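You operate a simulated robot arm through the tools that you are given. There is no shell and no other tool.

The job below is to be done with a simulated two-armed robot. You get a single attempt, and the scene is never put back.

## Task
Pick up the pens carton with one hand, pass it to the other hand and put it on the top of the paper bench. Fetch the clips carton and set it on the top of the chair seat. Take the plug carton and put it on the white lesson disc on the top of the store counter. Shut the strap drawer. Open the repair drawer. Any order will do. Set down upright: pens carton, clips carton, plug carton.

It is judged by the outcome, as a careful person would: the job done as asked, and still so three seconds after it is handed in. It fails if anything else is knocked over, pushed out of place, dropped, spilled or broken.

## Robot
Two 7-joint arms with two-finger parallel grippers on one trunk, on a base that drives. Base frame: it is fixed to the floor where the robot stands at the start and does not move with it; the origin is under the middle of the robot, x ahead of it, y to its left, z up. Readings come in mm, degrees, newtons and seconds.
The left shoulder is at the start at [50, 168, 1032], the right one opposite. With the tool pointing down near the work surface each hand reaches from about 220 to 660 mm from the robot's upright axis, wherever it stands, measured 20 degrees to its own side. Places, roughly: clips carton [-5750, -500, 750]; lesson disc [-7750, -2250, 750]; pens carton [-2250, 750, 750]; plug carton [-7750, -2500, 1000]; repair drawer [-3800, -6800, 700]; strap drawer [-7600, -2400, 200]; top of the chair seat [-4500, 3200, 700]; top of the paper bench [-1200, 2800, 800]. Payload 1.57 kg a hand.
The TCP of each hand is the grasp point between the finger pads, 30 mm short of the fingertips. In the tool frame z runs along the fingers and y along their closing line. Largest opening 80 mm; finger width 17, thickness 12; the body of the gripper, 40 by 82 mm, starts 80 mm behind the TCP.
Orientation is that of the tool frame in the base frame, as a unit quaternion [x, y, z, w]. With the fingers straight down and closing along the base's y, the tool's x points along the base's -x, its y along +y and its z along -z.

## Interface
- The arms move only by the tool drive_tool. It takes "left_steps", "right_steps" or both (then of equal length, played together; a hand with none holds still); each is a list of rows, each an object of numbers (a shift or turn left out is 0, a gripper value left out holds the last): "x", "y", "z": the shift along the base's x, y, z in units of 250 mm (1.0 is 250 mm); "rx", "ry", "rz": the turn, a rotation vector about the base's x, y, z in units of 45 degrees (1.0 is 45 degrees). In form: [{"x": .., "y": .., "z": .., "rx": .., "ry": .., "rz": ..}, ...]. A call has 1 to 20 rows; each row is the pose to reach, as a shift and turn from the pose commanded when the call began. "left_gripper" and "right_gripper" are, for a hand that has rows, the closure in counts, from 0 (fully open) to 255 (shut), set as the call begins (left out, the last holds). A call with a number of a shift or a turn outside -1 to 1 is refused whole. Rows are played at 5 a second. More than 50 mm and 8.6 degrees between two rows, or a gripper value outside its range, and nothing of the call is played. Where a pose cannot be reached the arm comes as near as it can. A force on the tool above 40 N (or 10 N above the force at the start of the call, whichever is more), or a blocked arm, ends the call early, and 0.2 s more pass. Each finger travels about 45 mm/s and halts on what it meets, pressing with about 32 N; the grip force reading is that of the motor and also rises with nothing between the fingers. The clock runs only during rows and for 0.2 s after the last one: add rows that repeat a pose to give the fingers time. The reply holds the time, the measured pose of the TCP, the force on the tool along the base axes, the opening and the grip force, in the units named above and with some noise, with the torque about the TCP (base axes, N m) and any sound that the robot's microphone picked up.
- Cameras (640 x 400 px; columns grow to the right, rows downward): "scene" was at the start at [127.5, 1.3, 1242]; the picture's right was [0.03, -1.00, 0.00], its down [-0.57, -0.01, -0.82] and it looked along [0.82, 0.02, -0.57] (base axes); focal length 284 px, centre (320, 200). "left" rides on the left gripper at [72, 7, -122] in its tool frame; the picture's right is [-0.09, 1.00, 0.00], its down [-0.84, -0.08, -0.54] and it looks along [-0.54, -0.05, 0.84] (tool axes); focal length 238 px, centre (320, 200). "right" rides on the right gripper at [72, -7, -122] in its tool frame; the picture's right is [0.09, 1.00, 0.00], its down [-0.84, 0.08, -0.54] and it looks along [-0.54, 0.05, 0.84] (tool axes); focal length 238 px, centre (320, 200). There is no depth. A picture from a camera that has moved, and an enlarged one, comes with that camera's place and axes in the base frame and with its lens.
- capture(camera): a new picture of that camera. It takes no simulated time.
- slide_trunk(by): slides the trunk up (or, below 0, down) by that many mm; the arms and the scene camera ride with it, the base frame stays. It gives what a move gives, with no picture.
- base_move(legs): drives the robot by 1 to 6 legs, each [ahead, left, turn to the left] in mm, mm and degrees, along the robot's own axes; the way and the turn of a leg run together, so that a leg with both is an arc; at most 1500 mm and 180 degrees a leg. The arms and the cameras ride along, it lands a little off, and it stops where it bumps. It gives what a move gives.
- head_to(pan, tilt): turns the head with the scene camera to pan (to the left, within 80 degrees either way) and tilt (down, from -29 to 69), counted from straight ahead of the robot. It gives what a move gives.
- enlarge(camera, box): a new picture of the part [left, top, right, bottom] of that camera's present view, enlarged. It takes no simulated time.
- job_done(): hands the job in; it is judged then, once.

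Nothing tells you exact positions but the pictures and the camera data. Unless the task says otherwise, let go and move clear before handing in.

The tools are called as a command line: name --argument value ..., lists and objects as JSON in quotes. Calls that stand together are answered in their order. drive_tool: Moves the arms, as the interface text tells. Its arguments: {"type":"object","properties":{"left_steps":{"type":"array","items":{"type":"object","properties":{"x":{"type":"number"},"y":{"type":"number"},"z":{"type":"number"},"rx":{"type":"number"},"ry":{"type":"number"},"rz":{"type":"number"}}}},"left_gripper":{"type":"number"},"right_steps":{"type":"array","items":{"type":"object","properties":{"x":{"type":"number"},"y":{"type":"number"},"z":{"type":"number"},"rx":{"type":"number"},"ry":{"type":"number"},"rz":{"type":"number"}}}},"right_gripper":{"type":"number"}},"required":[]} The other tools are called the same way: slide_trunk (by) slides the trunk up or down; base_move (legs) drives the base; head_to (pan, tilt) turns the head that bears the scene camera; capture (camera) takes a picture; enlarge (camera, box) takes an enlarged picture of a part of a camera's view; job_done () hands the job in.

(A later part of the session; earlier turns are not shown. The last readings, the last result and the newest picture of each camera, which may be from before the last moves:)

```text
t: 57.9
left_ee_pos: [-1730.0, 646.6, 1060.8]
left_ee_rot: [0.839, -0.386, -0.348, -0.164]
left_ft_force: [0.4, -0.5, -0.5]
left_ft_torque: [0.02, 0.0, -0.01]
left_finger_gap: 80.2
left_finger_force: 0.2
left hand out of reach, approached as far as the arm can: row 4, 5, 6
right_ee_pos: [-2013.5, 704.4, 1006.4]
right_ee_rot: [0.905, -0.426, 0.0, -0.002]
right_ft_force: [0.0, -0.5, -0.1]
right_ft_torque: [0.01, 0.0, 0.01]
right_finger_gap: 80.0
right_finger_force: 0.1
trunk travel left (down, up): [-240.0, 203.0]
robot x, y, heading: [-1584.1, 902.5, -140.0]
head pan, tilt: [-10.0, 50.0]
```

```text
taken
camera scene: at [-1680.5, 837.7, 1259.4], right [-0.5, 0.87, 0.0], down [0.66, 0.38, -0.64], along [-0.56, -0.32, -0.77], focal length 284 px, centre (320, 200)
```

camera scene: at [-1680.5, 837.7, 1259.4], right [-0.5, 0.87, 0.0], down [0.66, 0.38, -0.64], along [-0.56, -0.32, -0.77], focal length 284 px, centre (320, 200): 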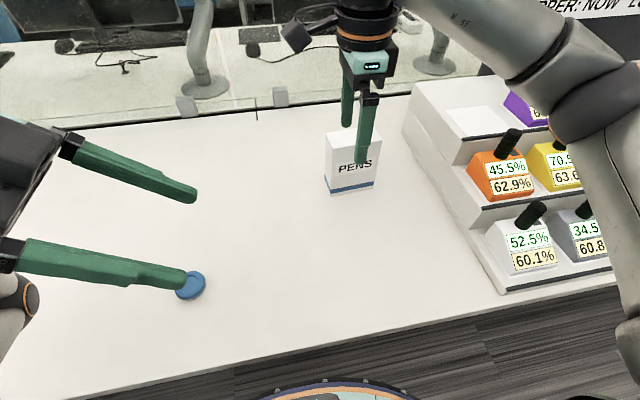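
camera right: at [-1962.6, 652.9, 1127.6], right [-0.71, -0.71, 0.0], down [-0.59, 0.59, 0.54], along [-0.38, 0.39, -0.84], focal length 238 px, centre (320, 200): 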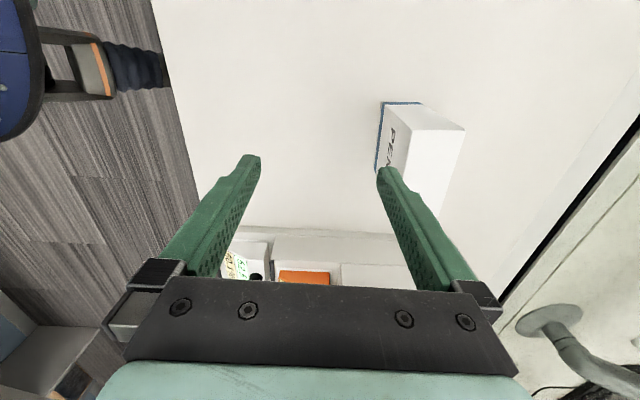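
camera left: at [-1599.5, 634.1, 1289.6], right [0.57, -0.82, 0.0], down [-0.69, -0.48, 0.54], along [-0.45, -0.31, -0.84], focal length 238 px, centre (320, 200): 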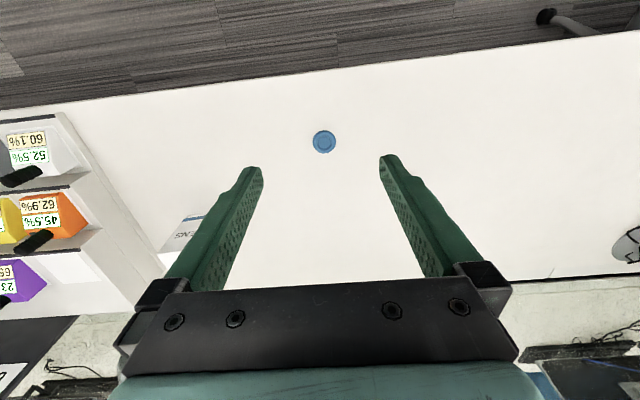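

Tilt works but is marginal with that wrist turn. A more natural hand-over is the left hand pitched forward, gripping from my side after the right hand turns the carton; so I'll bring the left hand back to neutral while the right hand moves above the carton.

drive_tool --left_steps '[{"rx": -0.13, "ry": -0.107}, {"rx": -0.26, "ry": -0.214}, {"rx": -0.39, "ry": -0.321}, {"rx": -0.52, "ry": -0.428}, {"rx": -0.65, "ry": -0.535}, {"rx": -0.767, "ry": -0.642}]' --right_steps '[{"x": -0.09, "y": -0.035, "rz": 0.02}, {"x": -0.18, "y": -0.07, "rz": 0.04}, {"x": -0.27, "y": -0.105, "rz": 0.06}, {"x": -0.36, "y": -0.14, "rz": 0.08}, {"x": -0.45, "y": -0.175, "rz": 0.1}, {"x": -0.53, "y": -0.204, "rz": 0.116}]'

drive_tool --left_steps '[{"rz": 0.17}, {"rz": 0.34}, {"rz": 0.5}, {"rz": 0.67}, {"rz": 0.84}, {"rz": 1.0}]'

drive_tool --left_steps '[{"rz": 0.17}, {"rz": 0.34}, {"rz": 0.5}, {"rz": 0.67}, {"rz": 0.84}, {"rz": 1.0}]'

enlarge --camera "right" --box '[160, 80, 480, 280]'

capture --camera "scene"

```text
t: 59.3
left_ee_pos: [-1729.9, 645.5, 1061.5]
left_ee_rot: [0.908, -0.418, 0.0, 0.001]
left_ft_force: [-0.5, 0.7, -0.4]
left_ft_torque: [-0.01, -0.01, -0.01]
left_finger_gap: 80.0
left_finger_force: 0.1
right_ee_pos: [-2145.7, 652.0, 1005.7]
right_ee_rot: [0.924, -0.383, 0.0, -0.001]
right_ft_force: [-1.0, -0.4, 0.1]
right_ft_torque: [0.01, 0.0, 0.0]
right_finger_gap: 80.2
right_finger_force: 0.1
trunk travel left (down, up): [-240.0, 203.0]
robot x, y, heading: [-1586.5, 903.4, -139.7]
head pan, tilt: [-10.0, 50.0]
```

```text
t: 60.7
left_ee_pos: [-1729.7, 646.8, 1061.1]
left_ee_rot: [0.999, -0.038, -0.001, 0.0]
left_ft_force: [0.8, -0.1, -0.9]
left_ft_torque: [0.03, -0.01, -0.03]
left_finger_gap: 79.9
left_finger_force: 0.1
right_ee_pos: [-2145.6, 653.2, 1005.7]
right_ee_rot: [0.923, -0.384, 0.0, -0.002]
right_ft_force: [-0.5, -0.4, 0.5]
right_ft_torque: [-0.01, 0.0, -0.01]
right_finger_gap: 79.8
right_finger_force: 0.1
trunk travel left (down, up): [-240.0, 203.0]
robot x, y, heading: [-1583.5, 900.5, -139.7]
head pan, tilt: [-10.0, 50.0]
```

```text
t: 62.1
left_ee_pos: [-1731.2, 647.4, 1060.9]
left_ee_rot: [0.938, 0.347, 0.0, 0.001]
left_ft_force: [0.3, -0.5, -0.2]
left_ft_torque: [0.04, 0.04, 0.01]
left_finger_gap: 80.3
left_finger_force: 0.0
right_ee_pos: [-2145.6, 652.7, 1004.8]
right_ee_rot: [0.923, -0.384, 0.0, -0.003]
right_ft_force: [-0.3, -0.9, 0.1]
right_ft_torque: [-0.04, 0.0, 0.0]
right_finger_gap: 79.9
right_finger_force: 0.0
trunk travel left (down, up): [-240.0, 203.0]
robot x, y, heading: [-1585.8, 903.5, -139.8]
head pan, tilt: [-10.0, 50.0]
```

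```text
2.00 times, centred on (320, 180) of right
camera zoom: at [-2090.3, 606.8, 1127.2], right [-0.64, -0.77, 0.0], down [-0.65, 0.54, 0.54], along [-0.41, 0.35, -0.84], focal length 477 px, centre (320, 240)
```

zoom: 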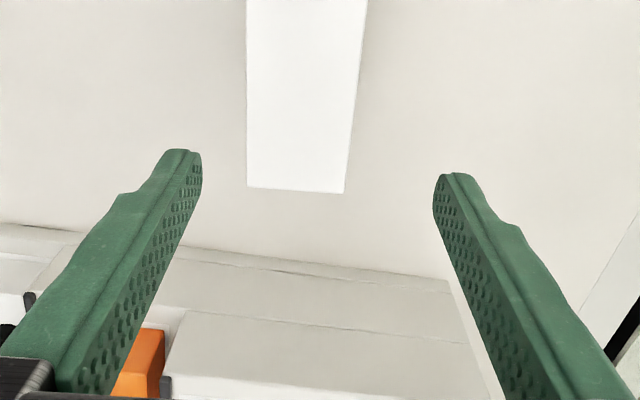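

```text
taken
camera scene: at [-1680.5, 837.7, 1259.3], right [-0.5, 0.87, 0.0], down [0.66, 0.38, -0.64], along [-0.56, -0.32, -0.77], focal length 284 px, centre (320, 200)
```

scene: 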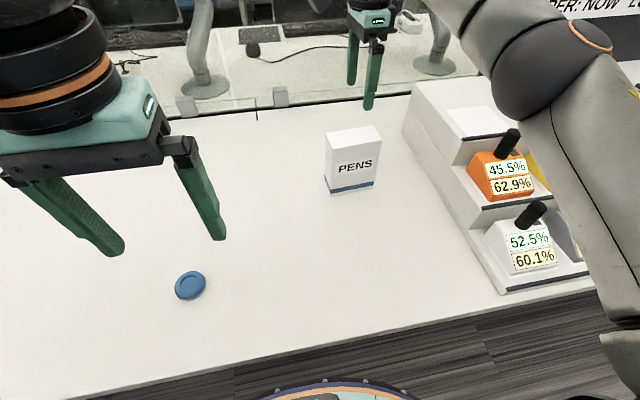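

From the wrist camera the carton is ~9 mm nearer me than the hand's centre; I'll correct, offset slightly to the carton's right end, and descend to just above its top to check.

drive_tool --right_steps '[{"x": -0.011, "y": 0.057}, {"x": -0.011, "y": 0.057, "z": -0.15}, {"x": -0.011, "y": 0.057, "z": -0.3}, {"x": -0.011, "y": 0.057, "z": -0.38}, {"x": -0.011, "y": 0.057, "z": -0.38}]'

capture --camera "right"

enlarge --camera "scene" --box '[280, 60, 440, 160]'

```text
t: 63.3
left_ee_pos: [-1731.5, 647.8, 1059.8]
left_ee_rot: [0.938, 0.346, 0.0, 0.0]
left_ft_force: [0.2, -0.1, 0.0]
left_ft_torque: [-0.01, 0.02, 0.0]
left_finger_gap: 80.2
left_finger_force: 0.1
right_ee_pos: [-2148.5, 666.8, 909.3]
right_ee_rot: [0.923, -0.384, 0.0, -0.002]
right_ft_force: [-0.6, 0.0, 0.1]
right_ft_torque: [-0.04, -0.01, -0.01]
right_finger_gap: 80.1
right_finger_force: 0.0
trunk travel left (down, up): [-240.0, 203.0]
robot x, y, heading: [-1584.2, 900.8, -139.8]
head pan, tilt: [-10.0, 50.0]
```

```text
taken
camera right: at [-2093.4, 620.9, 1031.4], right [-0.64, -0.77, 0.0], down [-0.65, 0.54, 0.54], along [-0.41, 0.35, -0.84], focal length 238 px, centre (320, 200)
```

right: 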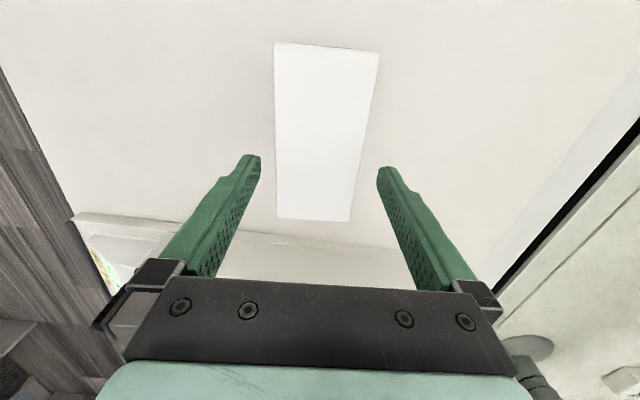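

```text
4.00 times, centred on (360, 110) of scene
camera zoom: at [-1680.5, 837.7, 1259.3], right [-0.5, 0.87, 0.0], down [0.66, 0.38, -0.64], along [-0.56, -0.32, -0.77], focal length 1134 px, centre (160, 560)
```

zoom: 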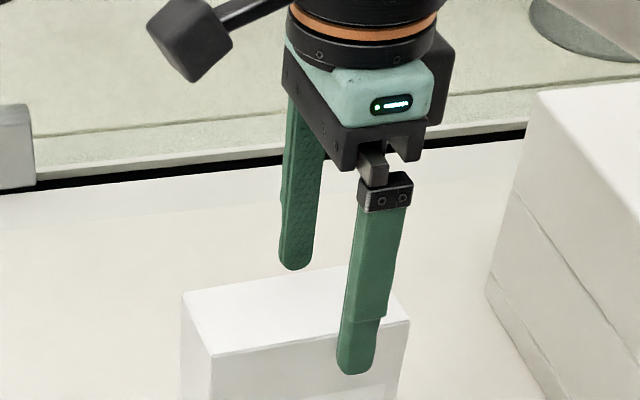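

The carton sits well centred between the fingers. I'll descend so the fingers straddle it and then close.

drive_tool --right_steps '[{"z": -0.1}, {"z": -0.2}, {"z": -0.26}, {"z": -0.26}]'

drive_tool --right_gripper 255 --right_steps '[{}, {}, {}, {}, {}, {}]'

```text
t: 64.3
left_ee_pos: [-1730.6, 646.7, 1061.3]
left_ee_rot: [0.938, 0.346, 0.0, 0.001]
left_ft_force: [0.6, 0.6, 0.4]
left_ft_torque: [0.01, -0.02, -0.02]
left_finger_gap: 80.1
left_finger_force: 0.1
right_ee_pos: [-2148.2, 667.1, 844.5]
right_ee_rot: [0.923, -0.384, 0.0, -0.001]
right_ft_force: [0.1, 0.1, 0.4]
right_ft_torque: [0.01, 0.03, 0.0]
right_finger_gap: 79.9
right_finger_force: 0.1
trunk travel left (down, up): [-240.0, 203.0]
robot x, y, heading: [-1584.2, 900.4, -139.7]
head pan, tilt: [-10.0, 50.0]
```

```text
t: 65.7
left_ee_pos: [-1729.4, 647.1, 1060.4]
left_ee_rot: [0.938, 0.346, 0.0, 0.001]
left_ft_force: [-0.1, -0.3, -0.4]
left_ft_torque: [-0.04, -0.01, -0.02]
left_finger_gap: 80.2
left_finger_force: 0.0
right_ee_pos: [-2148.7, 667.9, 845.3]
right_ee_rot: [0.923, -0.384, 0.0, -0.002]
right_ft_force: [0.6, 1.1, -0.1]
right_ft_torque: [0.01, 0.04, 0.04]
right_finger_gap: 54.9
right_finger_force: 31.2
trunk travel left (down, up): [-240.0, 203.0]
robot x, y, heading: [-1584.2, 905.0, -139.8]
head pan, tilt: [-10.0, 50.0]
```

Gripped at 54.9 mm. Now lift straight up and check.

drive_tool --right_steps '[{"z": 0.06}, {"z": 0.16}, {"z": 0.3}, {"z": 0.44}, {"z": 0.58}]'

capture --camera "scene"

```text
t: 66.9
left_ee_pos: [-1730.2, 648.1, 1059.8]
left_ee_rot: [0.938, 0.346, -0.001, 0.001]
left_ft_force: [-0.6, -0.8, 0.2]
left_ft_torque: [0.0, 0.01, 0.0]
left_finger_gap: 80.0
left_finger_force: 0.1
right_ee_pos: [-2148.3, 668.0, 989.8]
right_ee_rot: [0.924, -0.384, 0.0, -0.002]
right_ft_force: [-0.3, 0.5, -2.3]
right_ft_torque: [0.06, 0.03, -0.04]
right_finger_gap: 54.9
right_finger_force: 31.9
trunk travel left (down, up): [-240.0, 203.0]
robot x, y, heading: [-1580.1, 897.0, -139.8]
head pan, tilt: [-10.0, 50.0]
```

```text
taken
camera scene: at [-1680.4, 837.6, 1259.3], right [-0.5, 0.87, 0.0], down [0.66, 0.38, -0.64], along [-0.56, -0.32, -0.77], focal length 284 px, centre (320, 200)
```

scene: 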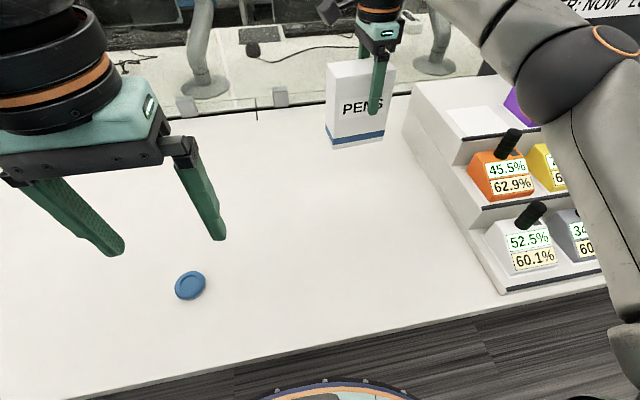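

The carton is lifted (≈2.3 N). I'll back the base away from the desk for the hand-over.

base_move --legs '[[-320, 0, 0]]'

head_to --pan 0 --tilt 35

capture --camera "scene"

```text
t: 69.0
left_ee_pos: [-1487.4, 852.7, 1059.6]
left_ee_rot: [0.938, 0.346, -0.001, 0.001]
left_ft_force: [-1.1, -0.5, -0.7]
left_ft_torque: [-0.02, 0.01, 0.03]
left_finger_gap: 80.2
left_finger_force: 0.1
right_ee_pos: [-1904.7, 873.1, 990.0]
right_ee_rot: [0.923, -0.385, 0.001, -0.002]
right_ft_force: [-0.2, 0.0, -2.7]
right_ft_torque: [0.01, 0.06, -0.01]
right_finger_gap: 54.9
right_finger_force: 31.8
trunk travel left (down, up): [-240.0, 203.0]
robot x, y, heading: [-1338.8, 1109.5, -139.8]
head pan, tilt: [-10.0, 50.0]
```

```text
t: 69.8
left_ee_pos: [-1488.3, 853.6, 1060.3]
left_ee_rot: [0.938, 0.346, -0.001, 0.001]
left_ft_force: [-0.3, 0.8, -0.1]
left_ft_torque: [-0.02, -0.01, -0.03]
left_finger_gap: 80.1
left_finger_force: 0.1
right_ee_pos: [-1906.4, 873.4, 989.8]
right_ee_rot: [0.923, -0.384, 0.0, -0.001]
right_ft_force: [0.3, -0.2, -3.4]
right_ft_torque: [0.06, 0.04, -0.02]
right_finger_gap: 55.1
right_finger_force: 31.8
trunk travel left (down, up): [-240.0, 203.0]
robot x, y, heading: [-1338.2, 1111.2, -140.0]
head pan, tilt: [0.0, 35.0]
```

```text
taken
camera scene: at [-1437.9, 1024.6, 1281.0], right [-0.64, 0.77, 0.0], down [0.44, 0.37, -0.82], along [-0.63, -0.53, -0.57], focal length 284 px, centre (320, 200)
```

scene: 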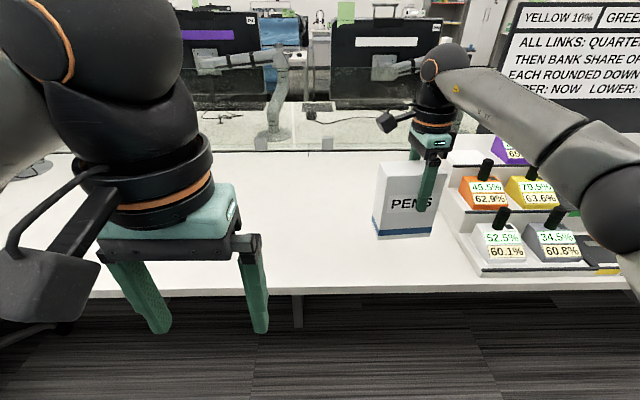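

Now I'll turn the right hand (with the carton) 85° and draw it to the front centre of the robot, so the carton's end faces me.

drive_tool --right_steps '[{"x": 0.055, "y": -0.016, "rz": 0.158}, {"x": 0.11, "y": -0.032, "rz": 0.316}, {"x": 0.165, "y": -0.048, "rz": 0.474}, {"x": 0.22, "y": -0.064, "rz": 0.632}, {"x": 0.275, "y": -0.08, "rz": 0.79}, {"x": 0.33, "y": -0.096, "rz": 0.948}]'

drive_tool --right_steps '[{"x": 0.055, "y": -0.016, "rz": 0.158}, {"x": 0.11, "y": -0.032, "rz": 0.316}, {"x": 0.165, "y": -0.048, "rz": 0.474}, {"x": 0.22, "y": -0.064, "rz": 0.632}, {"x": 0.275, "y": -0.08, "rz": 0.79}, {"x": 0.33, "y": -0.096, "rz": 0.948}]'

capture --camera "scene"

```text
t: 71.2
left_ee_pos: [-1487.6, 852.6, 1059.9]
left_ee_rot: [0.939, 0.345, 0.0, 0.001]
left_ft_force: [-0.1, 1.2, 1.1]
left_ft_torque: [-0.02, -0.04, 0.03]
left_finger_gap: 80.0
left_finger_force: 0.1
right_ee_pos: [-1822.9, 848.8, 990.0]
right_ee_rot: [1.0, -0.021, 0.0, -0.002]
right_ft_force: [-0.5, 0.2, -3.1]
right_ft_torque: [-0.02, 0.01, -0.01]
right_finger_gap: 55.1
right_finger_force: 32.3
trunk travel left (down, up): [-240.0, 203.0]
robot x, y, heading: [-1339.4, 1108.1, -140.1]
head pan, tilt: [0.0, 35.0]
```

```text
t: 72.6
left_ee_pos: [-1486.0, 851.7, 1060.2]
left_ee_rot: [0.938, 0.346, -0.001, 0.001]
left_ft_force: [0.4, 0.0, 0.0]
left_ft_torque: [0.0, 0.0, 0.01]
left_finger_gap: 80.1
left_finger_force: 0.0
right_ee_pos: [-1740.6, 823.7, 990.6]
right_ee_rot: [0.939, 0.345, -0.001, -0.002]
right_ft_force: [0.5, -0.8, -3.8]
right_ft_torque: [-0.01, 0.02, 0.01]
right_finger_gap: 54.9
right_finger_force: 32.3
trunk travel left (down, up): [-240.0, 203.0]
robot x, y, heading: [-1340.1, 1108.6, -139.8]
head pan, tilt: [0.0, 35.0]
```

```text
taken
camera scene: at [-1437.7, 1024.5, 1281.1], right [-0.64, 0.77, 0.0], down [0.44, 0.37, -0.82], along [-0.63, -0.53, -0.57], focal length 284 px, centre (320, 200)
```

scene: 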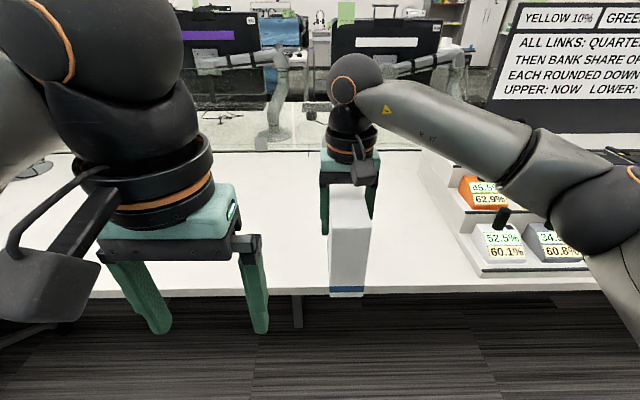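

The carton's narrow end now faces me. I'll extend the right hand slightly and pitch the left hand forward, low on the left side, for approach from behind.

drive_tool --right_steps '[{"x": -0.04, "y": -0.033}, {"x": -0.08, "y": -0.067}, {"x": -0.12, "y": -0.1}, {"x": -0.16, "y": -0.134}, {"x": -0.2, "y": -0.167}, {"x": -0.239, "y": -0.2}]' --left_steps '[{"x": -0.061, "y": -0.051, "z": -0.067, "rx": -0.107, "ry": 0.128}, {"x": -0.122, "y": -0.103, "z": -0.133, "rx": -0.214, "ry": 0.256}, {"x": -0.184, "y": -0.154, "z": -0.2, "rx": -0.321, "ry": 0.383}, {"x": -0.245, "y": -0.205, "z": -0.267, "rx": -0.428, "ry": 0.511}, {"x": -0.307, "y": -0.257, "z": -0.333, "rx": -0.535, "ry": 0.639}, {"x": -0.368, "y": -0.308, "z": -0.4, "rx": -0.642, "ry": 0.767}]'

capture --camera "scene"

```text
t: 74.0
left_ee_pos: [-1580.0, 776.0, 959.7]
left_ee_rot: [0.866, 0.32, -0.361, 0.131]
left_ft_force: [0.2, 0.1, 0.0]
left_ft_torque: [0.01, -0.01, 0.0]
left_finger_gap: 80.0
left_finger_force: 0.0
right_ee_pos: [-1799.1, 775.2, 990.9]
right_ee_rot: [0.939, 0.344, 0.0, -0.001]
right_ft_force: [0.3, 0.8, -3.0]
right_ft_torque: [0.0, 0.05, 0.0]
right_finger_gap: 54.6
right_finger_force: 31.9
trunk travel left (down, up): [-240.0, 203.0]
robot x, y, heading: [-1336.9, 1109.4, -139.9]
head pan, tilt: [0.0, 35.0]
```

```text
taken
camera scene: at [-1437.8, 1024.3, 1281.0], right [-0.64, 0.77, 0.0], down [0.44, 0.37, -0.82], along [-0.63, -0.53, -0.57], focal length 284 px, centre (320, 200)
```

scene: 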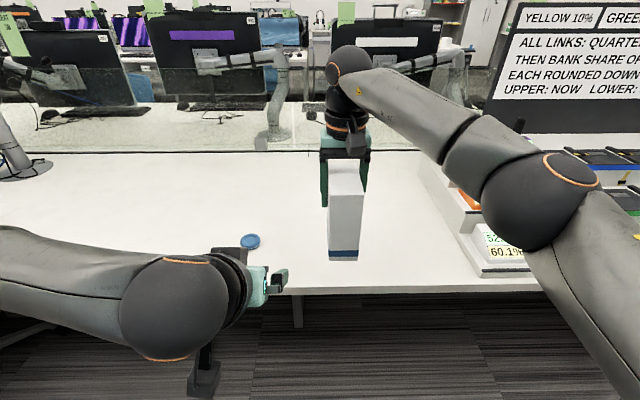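

The left hand is pitched 45° forward with its camera below. I'll add 5°, and line it up behind the carton at a low grip height.

drive_tool --left_steps '[{"x": -0.092, "y": 0.069, "z": -0.03, "rx": -0.014, "ry": 0.017}, {"x": -0.184, "y": 0.138, "z": -0.06, "rx": -0.028, "ry": 0.034}, {"x": -0.276, "y": 0.207, "z": -0.09, "rx": -0.042, "ry": 0.051}, {"x": -0.368, "y": 0.276, "z": -0.12, "rx": -0.056, "ry": 0.068}, {"x": -0.461, "y": 0.344, "z": -0.152, "rx": -0.071, "ry": 0.085}]'

capture --camera "scene"

capture --camera "left"

```text
t: 75.2
left_ee_pos: [-1695.4, 861.6, 921.6]
left_ee_rot: [0.85, 0.314, -0.398, 0.144]
left_ft_force: [0.6, -0.4, -0.5]
left_ft_torque: [-0.02, 0.02, -0.03]
left_finger_gap: 80.3
left_finger_force: 0.0
right_ee_pos: [-1799.9, 774.3, 989.7]
right_ee_rot: [0.939, 0.343, -0.001, -0.002]
right_ft_force: [0.6, 0.3, -1.9]
right_ft_torque: [-0.03, 0.03, -0.03]
right_finger_gap: 54.7
right_finger_force: 31.5
trunk travel left (down, up): [-240.0, 203.0]
robot x, y, heading: [-1339.2, 1107.7, -139.7]
head pan, tilt: [0.0, 35.0]
```

```text
taken
camera scene: at [-1438.0, 1024.8, 1281.0], right [-0.64, 0.77, 0.0], down [0.44, 0.37, -0.82], along [-0.63, -0.53, -0.57], focal length 284 px, centre (320, 200)
```

scene: 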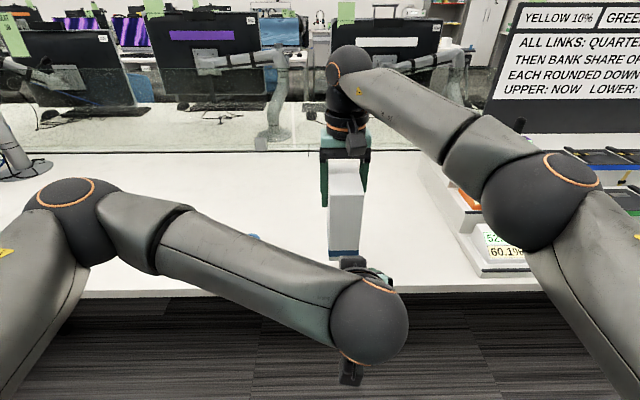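

```text
taken
camera left: at [-1585.1, 948.4, 945.4], right [0.6, -0.8, 0.07], down [-0.14, -0.02, 0.99], along [-0.79, -0.6, -0.12], focal length 238 px, centre (320, 200)
```

left: 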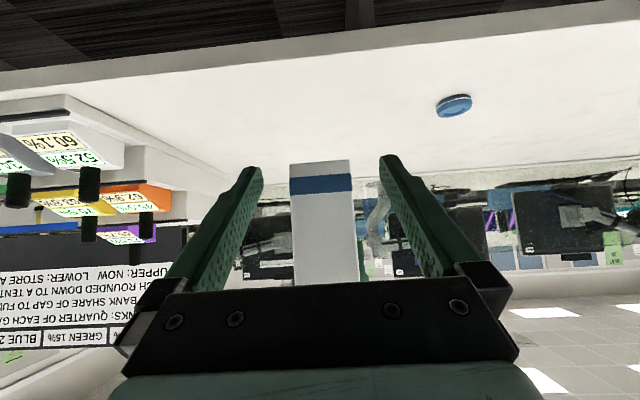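

The carton is centred between the left fingers. Advance 100 mm forward to straddle its lower rear part.

drive_tool --left_steps '[{"x": -0.077, "y": -0.064}, {"x": -0.153, "y": -0.128}, {"x": -0.23, "y": -0.193}, {"x": -0.307, "y": -0.257}, {"x": -0.307, "y": -0.257}]'

capture --camera "left"

capture --camera "scene"

capture --camera "right"

```text
t: 76.4
left_ee_pos: [-1772.3, 797.3, 922.5]
left_ee_rot: [0.851, 0.312, -0.399, 0.142]
left_ft_force: [5.2, 2.4, 1.9]
left_ft_torque: [-0.16, 0.41, -0.07]
left_finger_gap: 80.0
left_finger_force: 0.2
right_ee_pos: [-1802.1, 775.0, 989.2]
right_ee_rot: [0.939, 0.344, -0.001, -0.001]
right_ft_force: [-5.4, -3.1, -5.4]
right_ft_torque: [-0.06, 0.05, 0.07]
right_finger_gap: 55.0
right_finger_force: 32.3
trunk travel left (down, up): [-240.0, 203.0]
robot x, y, heading: [-1337.1, 1107.1, -139.7]
head pan, tilt: [0.0, 35.0]
```

```text
taken
camera left: at [-1661.2, 883.2, 945.1], right [0.6, -0.8, 0.07], down [-0.14, -0.02, 0.99], along [-0.79, -0.6, -0.13], focal length 238 px, centre (320, 200)
```

left: 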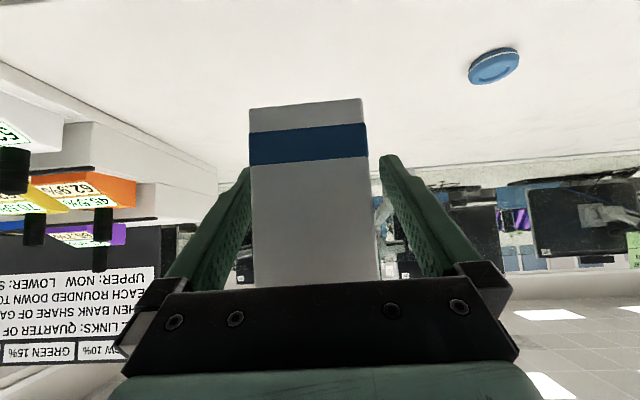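

```text
taken
camera scene: at [-1437.8, 1024.6, 1281.0], right [-0.64, 0.77, 0.0], down [0.44, 0.37, -0.82], along [-0.63, -0.53, -0.57], focal length 284 px, centre (320, 200)
```

scene: 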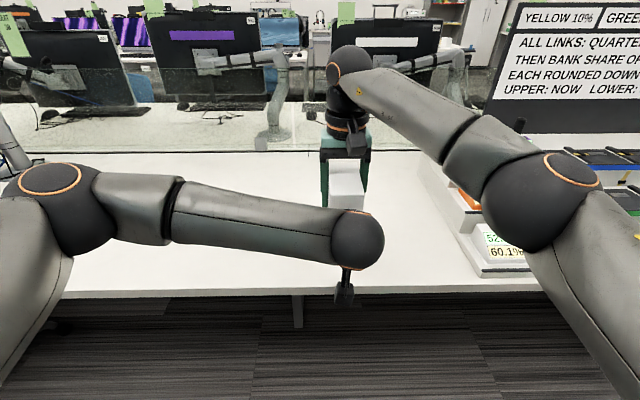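

```text
taken
camera right: at [-1749.8, 826.6, 1111.7], right [0.71, -0.7, 0.0], down [-0.59, -0.6, 0.54], along [-0.38, -0.38, -0.84], focal length 238 px, centre (320, 200)
```

right: 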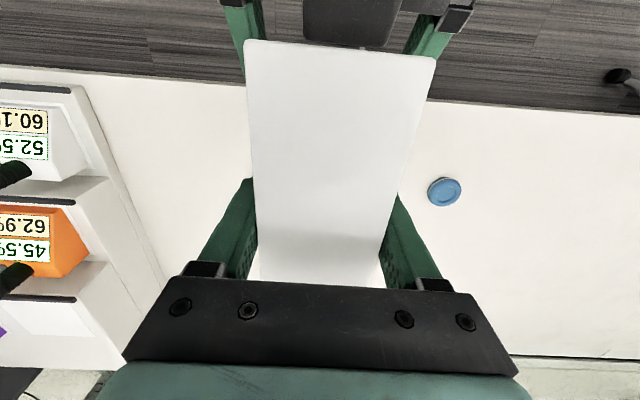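

The left palm is lightly touching the carton's rear face (about 6 N). I'll back off 12 mm and check the force vanishes.

drive_tool --left_steps '[{"x": 0.018, "y": 0.015}, {"x": 0.037, "y": 0.031}, {"x": 0.037, "y": 0.031}]'

capture --camera "right"

```text
t: 77.2
left_ee_pos: [-1761.7, 803.9, 921.6]
left_ee_rot: [0.85, 0.313, -0.398, 0.144]
left_ft_force: [-0.4, 0.2, -0.4]
left_ft_torque: [0.0, 0.05, 0.04]
left_finger_gap: 79.9
left_finger_force: 0.1
right_ee_pos: [-1800.8, 774.5, 989.5]
right_ee_rot: [0.939, 0.344, -0.001, -0.002]
right_ft_force: [-0.9, -0.6, -3.4]
right_ft_torque: [-0.03, 0.02, 0.04]
right_finger_gap: 54.8
right_finger_force: 31.8
trunk travel left (down, up): [-240.0, 203.0]
robot x, y, heading: [-1335.1, 1107.3, -140.1]
head pan, tilt: [0.0, 35.0]
```

```text
taken
camera right: at [-1749.2, 826.4, 1111.9], right [0.71, -0.7, 0.0], down [-0.59, -0.6, 0.54], along [-0.38, -0.38, -0.84], focal length 238 px, centre (320, 200)
```

right: 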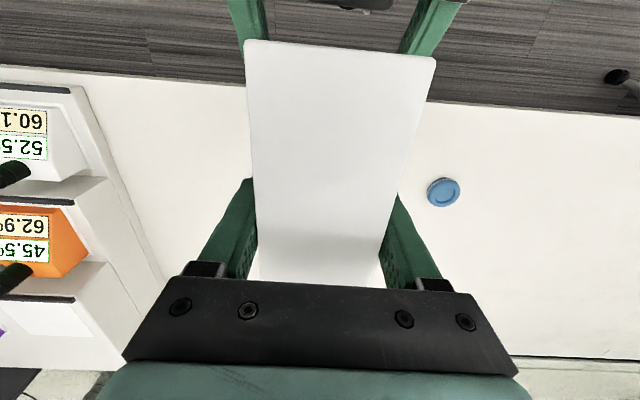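

Contact is gone. Close the left gripper on the carton.

drive_tool --left_gripper 255 --left_steps '[{}, {}, {}, {}, {}, {}]'

```text
t: 78.6
left_ee_pos: [-1762.8, 805.7, 922.2]
left_ee_rot: [0.851, 0.312, -0.398, 0.143]
left_ft_force: [-7.6, 10.5, 0.0]
left_ft_torque: [-1.11, -0.41, 0.16]
left_finger_gap: 54.7
left_finger_force: 32.0
right_ee_pos: [-1800.5, 774.0, 990.8]
right_ee_rot: [0.939, 0.344, -0.001, -0.001]
right_ft_force: [8.1, -10.7, -2.2]
right_ft_torque: [0.42, -0.12, -0.78]
right_finger_gap: 54.9
right_finger_force: 31.8
trunk travel left (down, up): [-240.0, 203.0]
robot x, y, heading: [-1335.6, 1110.9, -139.9]
head pan, tilt: [0.0, 35.0]
```

Both hands hold it; there is a 13 N sideways preload. I'll relieve it by nudging the left hand a little to the right before releasing.

drive_tool --left_steps '[{"x": -0.003, "y": 0.0035}, {"x": -0.005, "y": 0.006}, {"x": -0.005, "y": 0.006}]'

```text
t: 79.4
left_ee_pos: [-1762.5, 806.2, 921.7]
left_ee_rot: [0.85, 0.314, -0.397, 0.143]
left_ft_force: [-4.5, 5.4, 0.3]
left_ft_torque: [-0.04, 0.08, -0.86]
left_finger_gap: 55.0
left_finger_force: 32.1
right_ee_pos: [-1799.8, 774.2, 989.1]
right_ee_rot: [0.939, 0.344, -0.001, -0.002]
right_ft_force: [3.9, -6.4, -3.9]
right_ft_torque: [-0.42, -0.29, 0.51]
right_finger_gap: 54.8
right_finger_force: 31.7
trunk travel left (down, up): [-240.0, 203.0]
robot x, y, heading: [-1335.9, 1109.6, -140.0]
head pan, tilt: [0.0, 35.0]
```

drive_tool --left_steps '[{"x": -0.003, "y": 0.0035}, {"x": -0.005, "y": 0.006}, {"x": -0.005, "y": 0.006}]'

drive_tool --right_gripper 0 --right_steps '[{}, {}, {}, {}, {}]'

capture --camera "right"

```text
t: 80.2
left_ee_pos: [-1764.3, 806.8, 922.2]
left_ee_rot: [0.849, 0.315, -0.398, 0.145]
left_ft_force: [2.8, -0.3, 0.6]
left_ft_torque: [0.75, 0.56, -0.7]
left_finger_gap: 54.9
left_finger_force: 32.3
right_ee_pos: [-1801.4, 775.3, 990.3]
right_ee_rot: [0.939, 0.343, -0.001, -0.002]
right_ft_force: [-1.7, 0.6, -3.2]
right_ft_torque: [-0.77, -0.4, 0.79]
right_finger_gap: 55.1
right_finger_force: 32.4
trunk travel left (down, up): [-240.0, 203.0]
robot x, y, heading: [-1339.4, 1109.6, -140.0]
head pan, tilt: [0.0, 35.0]
```

```text
t: 81.4
left_ee_pos: [-1764.5, 808.3, 921.6]
left_ee_rot: [0.85, 0.314, -0.397, 0.144]
left_ft_force: [0.2, -0.1, 0.9]
left_ft_torque: [0.05, -0.1, -0.05]
left_finger_gap: 54.6
left_finger_force: 32.0
right_ee_pos: [-1800.4, 775.1, 989.2]
right_ee_rot: [0.939, 0.344, -0.001, -0.001]
right_ft_force: [-0.2, 0.6, 0.2]
right_ft_torque: [0.01, 0.0, -0.01]
right_finger_gap: 80.0
right_finger_force: 0.0
trunk travel left (down, up): [-240.0, 203.0]
robot x, y, heading: [-1340.1, 1111.7, -140.0]
head pan, tilt: [0.0, 35.0]
```

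```text
taken
camera right: at [-1749.2, 826.4, 1111.8], right [0.71, -0.7, 0.0], down [-0.59, -0.6, 0.54], along [-0.38, -0.38, -0.84], focal length 238 px, centre (320, 200)
```

right: 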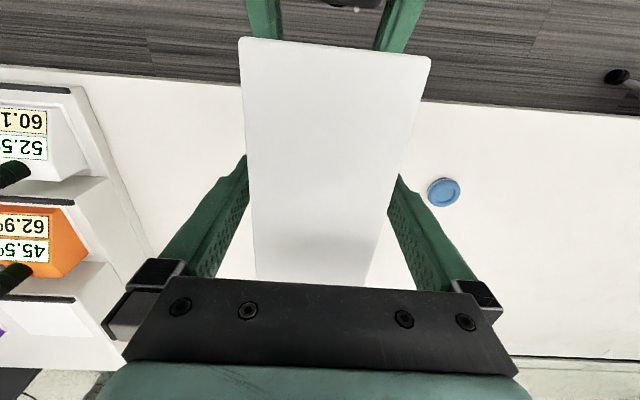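

The left hand holds the carton alone. I'll raise the right hand clear and shift it to the right.

drive_tool --right_steps '[{"z": 0.12}, {"z": 0.28}, {"z": 0.44}, {"z": 0.56}]'

drive_tool --right_steps '[{"x": -0.06, "y": 0.14}, {"x": -0.12, "y": 0.28}, {"x": -0.16, "y": 0.42}, {"x": -0.2, "y": 0.56}]'

capture --camera "scene"

capture --camera "left"

```text
t: 82.4
left_ee_pos: [-1764.9, 807.4, 921.5]
left_ee_rot: [0.85, 0.314, -0.398, 0.143]
left_ft_force: [0.3, -0.6, -0.1]
left_ft_torque: [0.06, -0.1, 0.04]
left_finger_gap: 54.6
left_finger_force: 31.9
right_ee_pos: [-1788.7, 796.6, 1107.6]
right_ee_rot: [0.939, 0.344, -0.001, -0.001]
right_ft_force: [0.7, 0.5, -0.4]
right_ft_torque: [0.01, 0.03, -0.01]
right_finger_gap: 79.9
right_finger_force: 0.1
right hand out of reach, approached as far as the arm can: row 2, 3, 4
trunk travel left (down, up): [-240.0, 203.0]
robot x, y, heading: [-1342.3, 1108.0, -140.1]
head pan, tilt: [0.0, 35.0]
```

```text
t: 83.4
left_ee_pos: [-1764.6, 807.3, 921.4]
left_ee_rot: [0.85, 0.312, -0.399, 0.144]
left_ft_force: [-0.1, 0.4, -0.1]
left_ft_torque: [0.06, -0.04, -0.02]
left_finger_gap: 54.6
left_finger_force: 31.7
right_ee_pos: [-1837.5, 939.1, 1106.9]
right_ee_rot: [0.939, 0.344, -0.001, -0.002]
right_ft_force: [0.5, -0.5, 0.1]
right_ft_torque: [0.0, 0.01, 0.01]
right_finger_gap: 80.1
right_finger_force: 0.0
trunk travel left (down, up): [-240.0, 203.0]
robot x, y, heading: [-1337.3, 1108.3, -139.7]
head pan, tilt: [0.0, 35.0]
```

```text
taken
camera scene: at [-1438.0, 1025.0, 1281.1], right [-0.64, 0.77, 0.0], down [0.44, 0.37, -0.82], along [-0.63, -0.53, -0.57], focal length 284 px, centre (320, 200)
```

scene: 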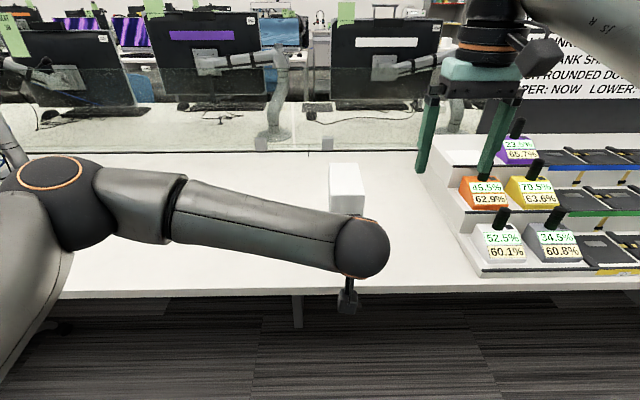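

```text
taken
camera left: at [-1654.5, 894.3, 945.0], right [0.6, -0.8, 0.07], down [-0.14, -0.02, 0.99], along [-0.79, -0.6, -0.13], focal length 238 px, centre (320, 200)
```

left: 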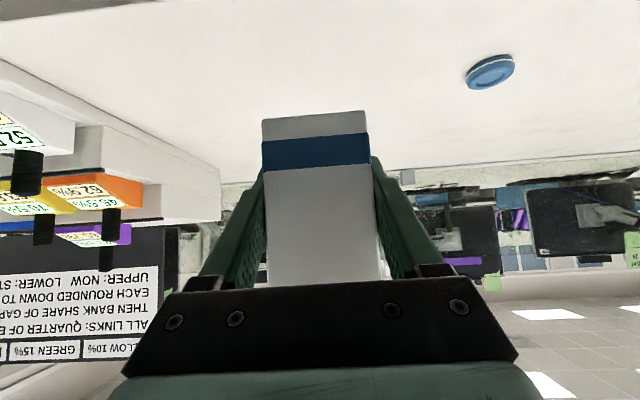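

The carton is safely in the left hand. Now I'll back into mid-aisle, turn right along the aisle and look for the paper bench on the wall side.

base_move --legs '[[-230, 0, 0], [0, 0, -90]]'

head_to --pan -20 --tilt 20

capture --camera "scene"

head_to --pan -60 --tilt 20

capture --camera "scene"

```text
t: 88.9
left_ee_pos: [-1462.4, 1683.0, 921.9]
left_ee_rot: [0.823, -0.379, -0.383, -0.18]
left_ft_force: [1.1, 0.8, -0.2]
left_ft_torque: [-0.03, -0.07, 0.01]
left_finger_gap: 54.7
left_finger_force: 31.8
right_ee_pos: [-1332.4, 1756.9, 1108.2]
right_ee_rot: [0.907, -0.421, 0.001, -0.002]
right_ft_force: [1.0, 0.1, -0.1]
right_ft_torque: [0.02, 0.01, 0.0]
right_finger_gap: 80.1
right_finger_force: 0.0
trunk travel left (down, up): [-240.0, 203.0]
robot x, y, heading: [-1160.4, 1258.7, 130.5]
head pan, tilt: [0.0, 35.0]
```

```text
t: 89.8
left_ee_pos: [-1462.7, 1682.5, 921.3]
left_ee_rot: [0.823, -0.379, -0.383, -0.18]
left_ft_force: [0.2, 0.5, -0.8]
left_ft_torque: [-0.08, -0.07, 0.0]
left_finger_gap: 54.6
left_finger_force: 31.7
right_ee_pos: [-1333.4, 1755.4, 1108.6]
right_ee_rot: [0.907, -0.421, 0.001, -0.002]
right_ft_force: [-0.3, 0.4, -0.4]
right_ft_torque: [-0.01, 0.01, 0.01]
right_finger_gap: 80.1
right_finger_force: 0.1
trunk travel left (down, up): [-240.0, 203.0]
robot x, y, heading: [-1164.7, 1254.4, 130.4]
head pan, tilt: [-20.0, 20.0]
```

```text
taken
camera scene: at [-1220.6, 1374.3, 1304.8], right [0.94, 0.35, 0.0], down [0.12, -0.32, -0.94], along [-0.32, 0.88, -0.34], focal length 284 px, centre (320, 200)
```

scene: 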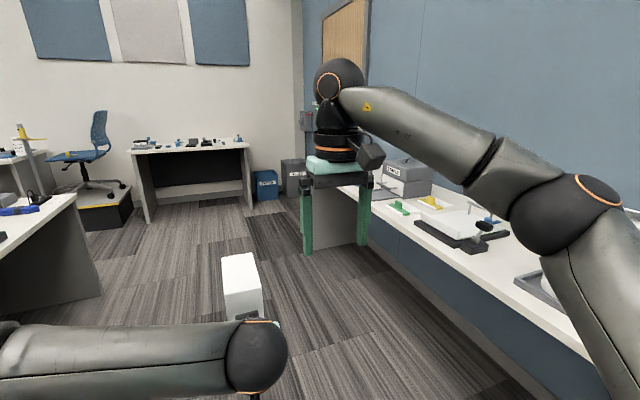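

```text
t: 90.8
left_ee_pos: [-1462.5, 1682.5, 921.2]
left_ee_rot: [0.824, -0.378, -0.383, -0.179]
left_ft_force: [-0.8, -0.8, 0.3]
left_ft_torque: [-0.05, -0.06, 0.01]
left_finger_gap: 54.8
left_finger_force: 32.0
right_ee_pos: [-1333.0, 1756.6, 1108.1]
right_ee_rot: [0.907, -0.421, 0.001, -0.001]
right_ft_force: [-0.5, 0.7, 0.5]
right_ft_torque: [0.0, -0.01, -0.02]
right_finger_gap: 80.1
right_finger_force: 0.0
trunk travel left (down, up): [-240.0, 203.0]
robot x, y, heading: [-1164.5, 1258.2, 130.0]
head pan, tilt: [-60.0, 20.0]
```

```text
taken
camera scene: at [-1156.9, 1374.5, 1304.9], right [0.94, -0.34, 0.0], down [-0.12, -0.32, -0.94], along [0.32, 0.88, -0.34], focal length 284 px, centre (320, 200)
```

scene: 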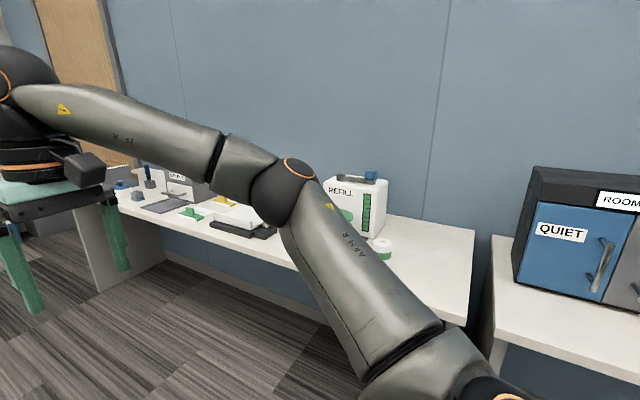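

The bench at (-1200, 2800) carries assorted items (gray box, papers, REFILL jug). I'll drive further along the aisle and turn to face it to find free space.

base_move --legs '[[1000, 0, 0], [0, 0, -89]]'

head_to --pan 0 --tilt 30

capture --camera "scene"

head_to --pan -35 --tilt 30

capture --camera "scene"

head_to --pan 35 --tilt 30

capture --camera "scene"

```text
t: 99.8
left_ee_pos: [-1385.0, 2327.2, 921.7]
left_ee_rot: [-0.322, 0.847, 0.147, 0.396]
left_ft_force: [-0.6, 0.3, -0.4]
left_ft_torque: [-0.04, 0.06, 0.02]
left_finger_gap: 55.2
left_finger_force: 31.9
right_ee_pos: [-1309.5, 2198.8, 1108.1]
right_ee_rot: [-0.352, 0.936, -0.001, 0.0]
right_ft_force: [0.5, 0.5, -0.3]
right_ft_torque: [0.05, 0.0, 0.01]
right_finger_gap: 79.9
right_finger_force: 0.1
trunk travel left (down, up): [-240.0, 203.0]
robot x, y, heading: [-1802.6, 2019.1, 41.2]
head pan, tilt: [-60.0, 20.0]
```

```text
t: 101.1
left_ee_pos: [-1385.5, 2327.0, 921.4]
left_ee_rot: [-0.321, 0.847, 0.147, 0.396]
left_ft_force: [1.2, -0.7, -1.1]
left_ft_torque: [-0.07, 0.06, 0.0]
left_finger_gap: 54.4
left_finger_force: 32.8
right_ee_pos: [-1309.6, 2199.7, 1107.8]
right_ee_rot: [-0.352, 0.936, -0.002, 0.002]
right_ft_force: [-0.7, 0.0, -0.4]
right_ft_torque: [-0.01, 0.02, 0.0]
right_finger_gap: 80.4
right_finger_force: 0.0
trunk travel left (down, up): [-240.0, 203.0]
robot x, y, heading: [-1807.7, 2021.1, 41.1]
head pan, tilt: [0.0, 30.0]
```

```text
taken
camera scene: at [-1707.9, 2104.2, 1288.8], right [0.66, -0.75, 0.0], down [-0.38, -0.33, -0.87], along [0.65, 0.57, -0.5], focal length 284 px, centre (320, 200)
```

scene: 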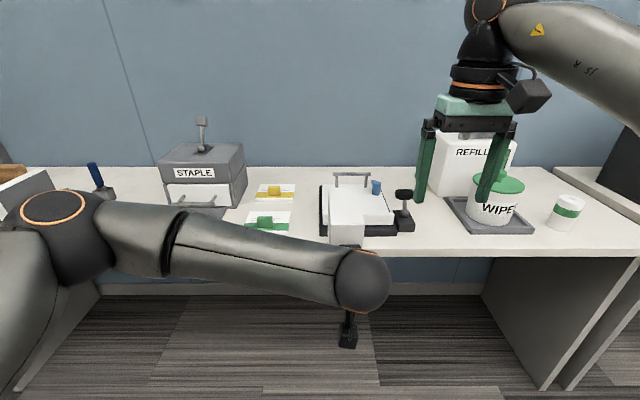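

```text
t: 102.1
left_ee_pos: [-1384.7, 2327.4, 920.7]
left_ee_rot: [-0.322, 0.847, 0.148, 0.396]
left_ft_force: [0.5, -0.2, -0.5]
left_ft_torque: [-0.03, 0.08, 0.0]
left_finger_gap: 54.9
left_finger_force: 32.3
right_ee_pos: [-1309.0, 2199.6, 1108.5]
right_ee_rot: [-0.352, 0.936, -0.002, 0.0]
right_ft_force: [-0.1, -0.2, 0.3]
right_ft_torque: [0.01, -0.01, 0.01]
right_finger_gap: 80.2
right_finger_force: 0.0
trunk travel left (down, up): [-240.0, 203.0]
robot x, y, heading: [-1807.6, 2018.6, 41.0]
head pan, tilt: [-35.0, 30.0]
```

```text
taken
camera scene: at [-1686.1, 2054.5, 1288.8], right [0.11, -0.99, 0.0], down [-0.5, -0.05, -0.87], along [0.86, 0.09, -0.5], focal length 284 px, centre (320, 200)
```

scene: 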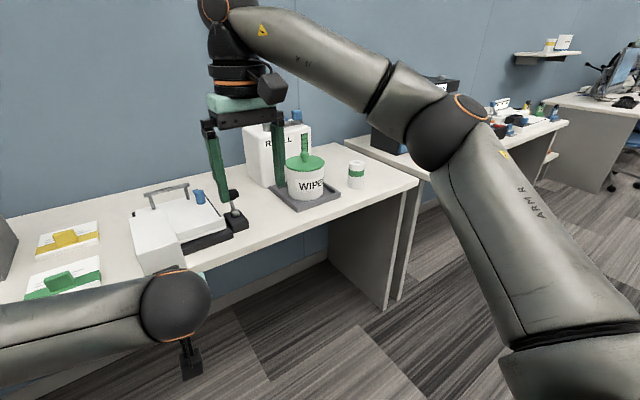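

```text
t: 103.5
left_ee_pos: [-1386.2, 2327.6, 921.9]
left_ee_rot: [-0.321, 0.847, 0.147, 0.396]
left_ft_force: [-0.4, -0.3, -0.4]
left_ft_torque: [-0.04, 0.11, -0.01]
left_finger_gap: 54.7
left_finger_force: 31.9
right_ee_pos: [-1310.2, 2199.3, 1107.1]
right_ee_rot: [-0.352, 0.936, -0.001, 0.001]
right_ft_force: [-0.1, -0.5, -0.2]
right_ft_torque: [0.02, -0.02, 0.0]
right_finger_gap: 80.0
right_finger_force: 0.1
trunk travel left (down, up): [-240.0, 203.0]
robot x, y, heading: [-1805.8, 2017.4, 40.9]
head pan, tilt: [35.0, 30.0]
```

```text
taken
camera scene: at [-1754.3, 2132.6, 1288.8], right [0.97, -0.24, 0.0], down [-0.12, -0.49, -0.87], along [0.21, 0.84, -0.5], focal length 284 px, centre (320, 200)
```

scene: 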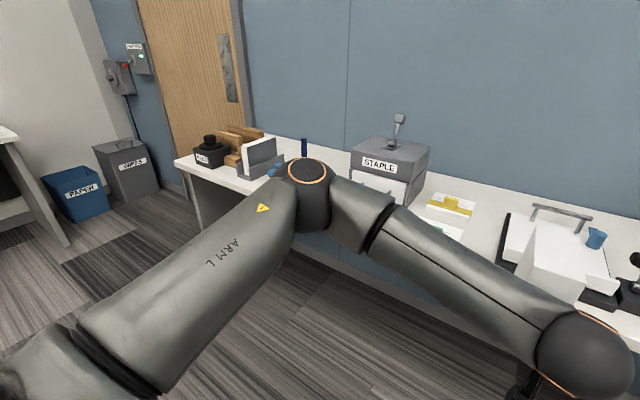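

I see the bench fully: free space at its right end, right of the small cup (around d≈1780 along the aisle). I'll retract the right hand a bit, strafe right, and approach there.

drive_tool --right_steps '[{"x": -0.113, "y": -0.098}, {"x": -0.226, "y": -0.197}, {"x": -0.34, "y": -0.295}, {"x": -0.453, "y": -0.394}]'

base_move --legs '[[0, -880, 0]]'

head_to --pan -15 --tilt 35

capture --camera "scene"

```text
t: 104.5
left_ee_pos: [-1385.8, 2327.7, 922.2]
left_ee_rot: [-0.321, 0.847, 0.147, 0.396]
left_ft_force: [0.0, 0.8, -0.1]
left_ft_torque: [-0.09, 0.08, 0.0]
left_finger_gap: 54.6
left_finger_force: 32.3
right_ee_pos: [-1424.2, 2100.3, 1108.8]
right_ee_rot: [-0.352, 0.936, -0.002, 0.001]
right_ft_force: [-0.2, 0.0, 0.0]
right_ft_torque: [-0.01, 0.0, 0.01]
right_finger_gap: 79.8
right_finger_force: 0.1
trunk travel left (down, up): [-240.0, 203.0]
robot x, y, heading: [-1805.2, 2018.8, 41.1]
head pan, tilt: [35.0, 30.0]
```

```text
t: 112.7
left_ee_pos: [-801.8, 1655.9, 922.1]
left_ee_rot: [-0.321, 0.847, 0.147, 0.397]
left_ft_force: [0.2, 0.1, -0.4]
left_ft_torque: [-0.03, 0.09, -0.04]
left_finger_gap: 54.7
left_finger_force: 31.5
right_ee_pos: [-839.2, 1429.9, 1108.5]
right_ee_rot: [-0.351, 0.936, -0.002, 0.001]
right_ft_force: [0.5, 0.6, 0.0]
right_ft_torque: [-0.01, 0.01, 0.01]
right_finger_gap: 79.7
right_finger_force: 0.0
trunk travel left (down, up): [-240.0, 203.0]
robot x, y, heading: [-1217.7, 1353.1, 40.8]
head pan, tilt: [35.0, 30.0]
```

```text
t: 113.9
left_ee_pos: [-800.6, 1657.0, 921.4]
left_ee_rot: [-0.32, 0.848, 0.147, 0.396]
left_ft_force: [0.2, 0.0, 0.2]
left_ft_torque: [-0.07, 0.08, 0.01]
left_finger_gap: 54.7
left_finger_force: 31.9
right_ee_pos: [-839.4, 1431.5, 1107.6]
right_ee_rot: [-0.352, 0.936, -0.001, 0.001]
right_ft_force: [-0.5, 0.1, -0.6]
right_ft_torque: [-0.02, 0.0, -0.02]
right_finger_gap: 80.0
right_finger_force: 0.0
trunk travel left (down, up): [-240.0, 203.0]
robot x, y, heading: [-1218.3, 1350.5, 40.9]
head pan, tilt: [-15.0, 35.0]
```

```text
taken
camera scene: at [-1112.7, 1413.4, 1281.0], right [0.44, -0.9, 0.0], down [-0.52, -0.25, -0.82], along [0.74, 0.36, -0.57], focal length 284 px, centre (320, 200)
```

scene: 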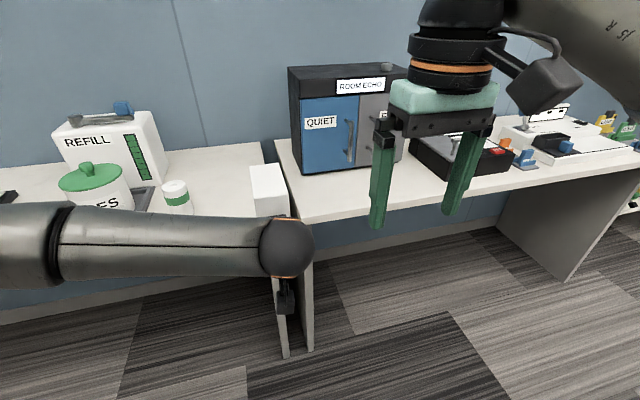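

The cup cross-check shows the bench top is at z≈800, so positions shift: the bench's right end is near d≈1780. I'll zoom in to confirm.

enlarge --camera "scene" --box '[140, 120, 340, 245]'

capture --camera "left"

```text
3.20 times, centred on (240, 182) of scene
camera zoom: at [-1112.7, 1413.4, 1281.0], right [0.44, -0.9, 0.0], down [-0.52, -0.25, -0.82], along [0.74, 0.36, -0.57], focal length 907 px, centre (576, 256)
```

zoom: 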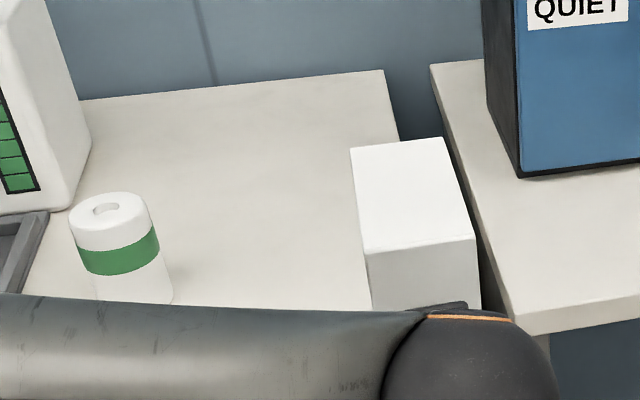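

```text
taken
camera left: at [-910.9, 1570.4, 944.8], right [-0.61, 0.79, 0.07], down [0.14, 0.03, 0.99], along [0.78, 0.62, -0.13], focal length 238 px, centre (320, 200)
```

left: 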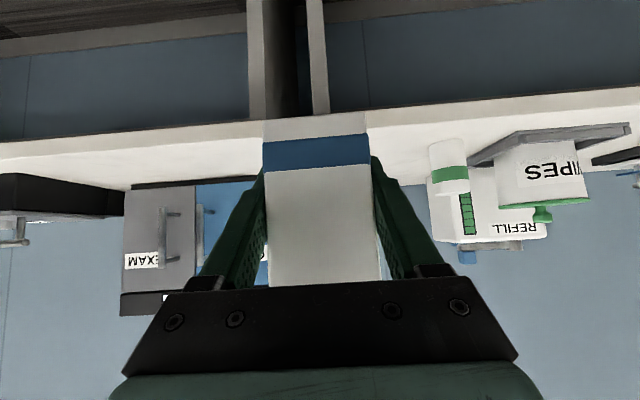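

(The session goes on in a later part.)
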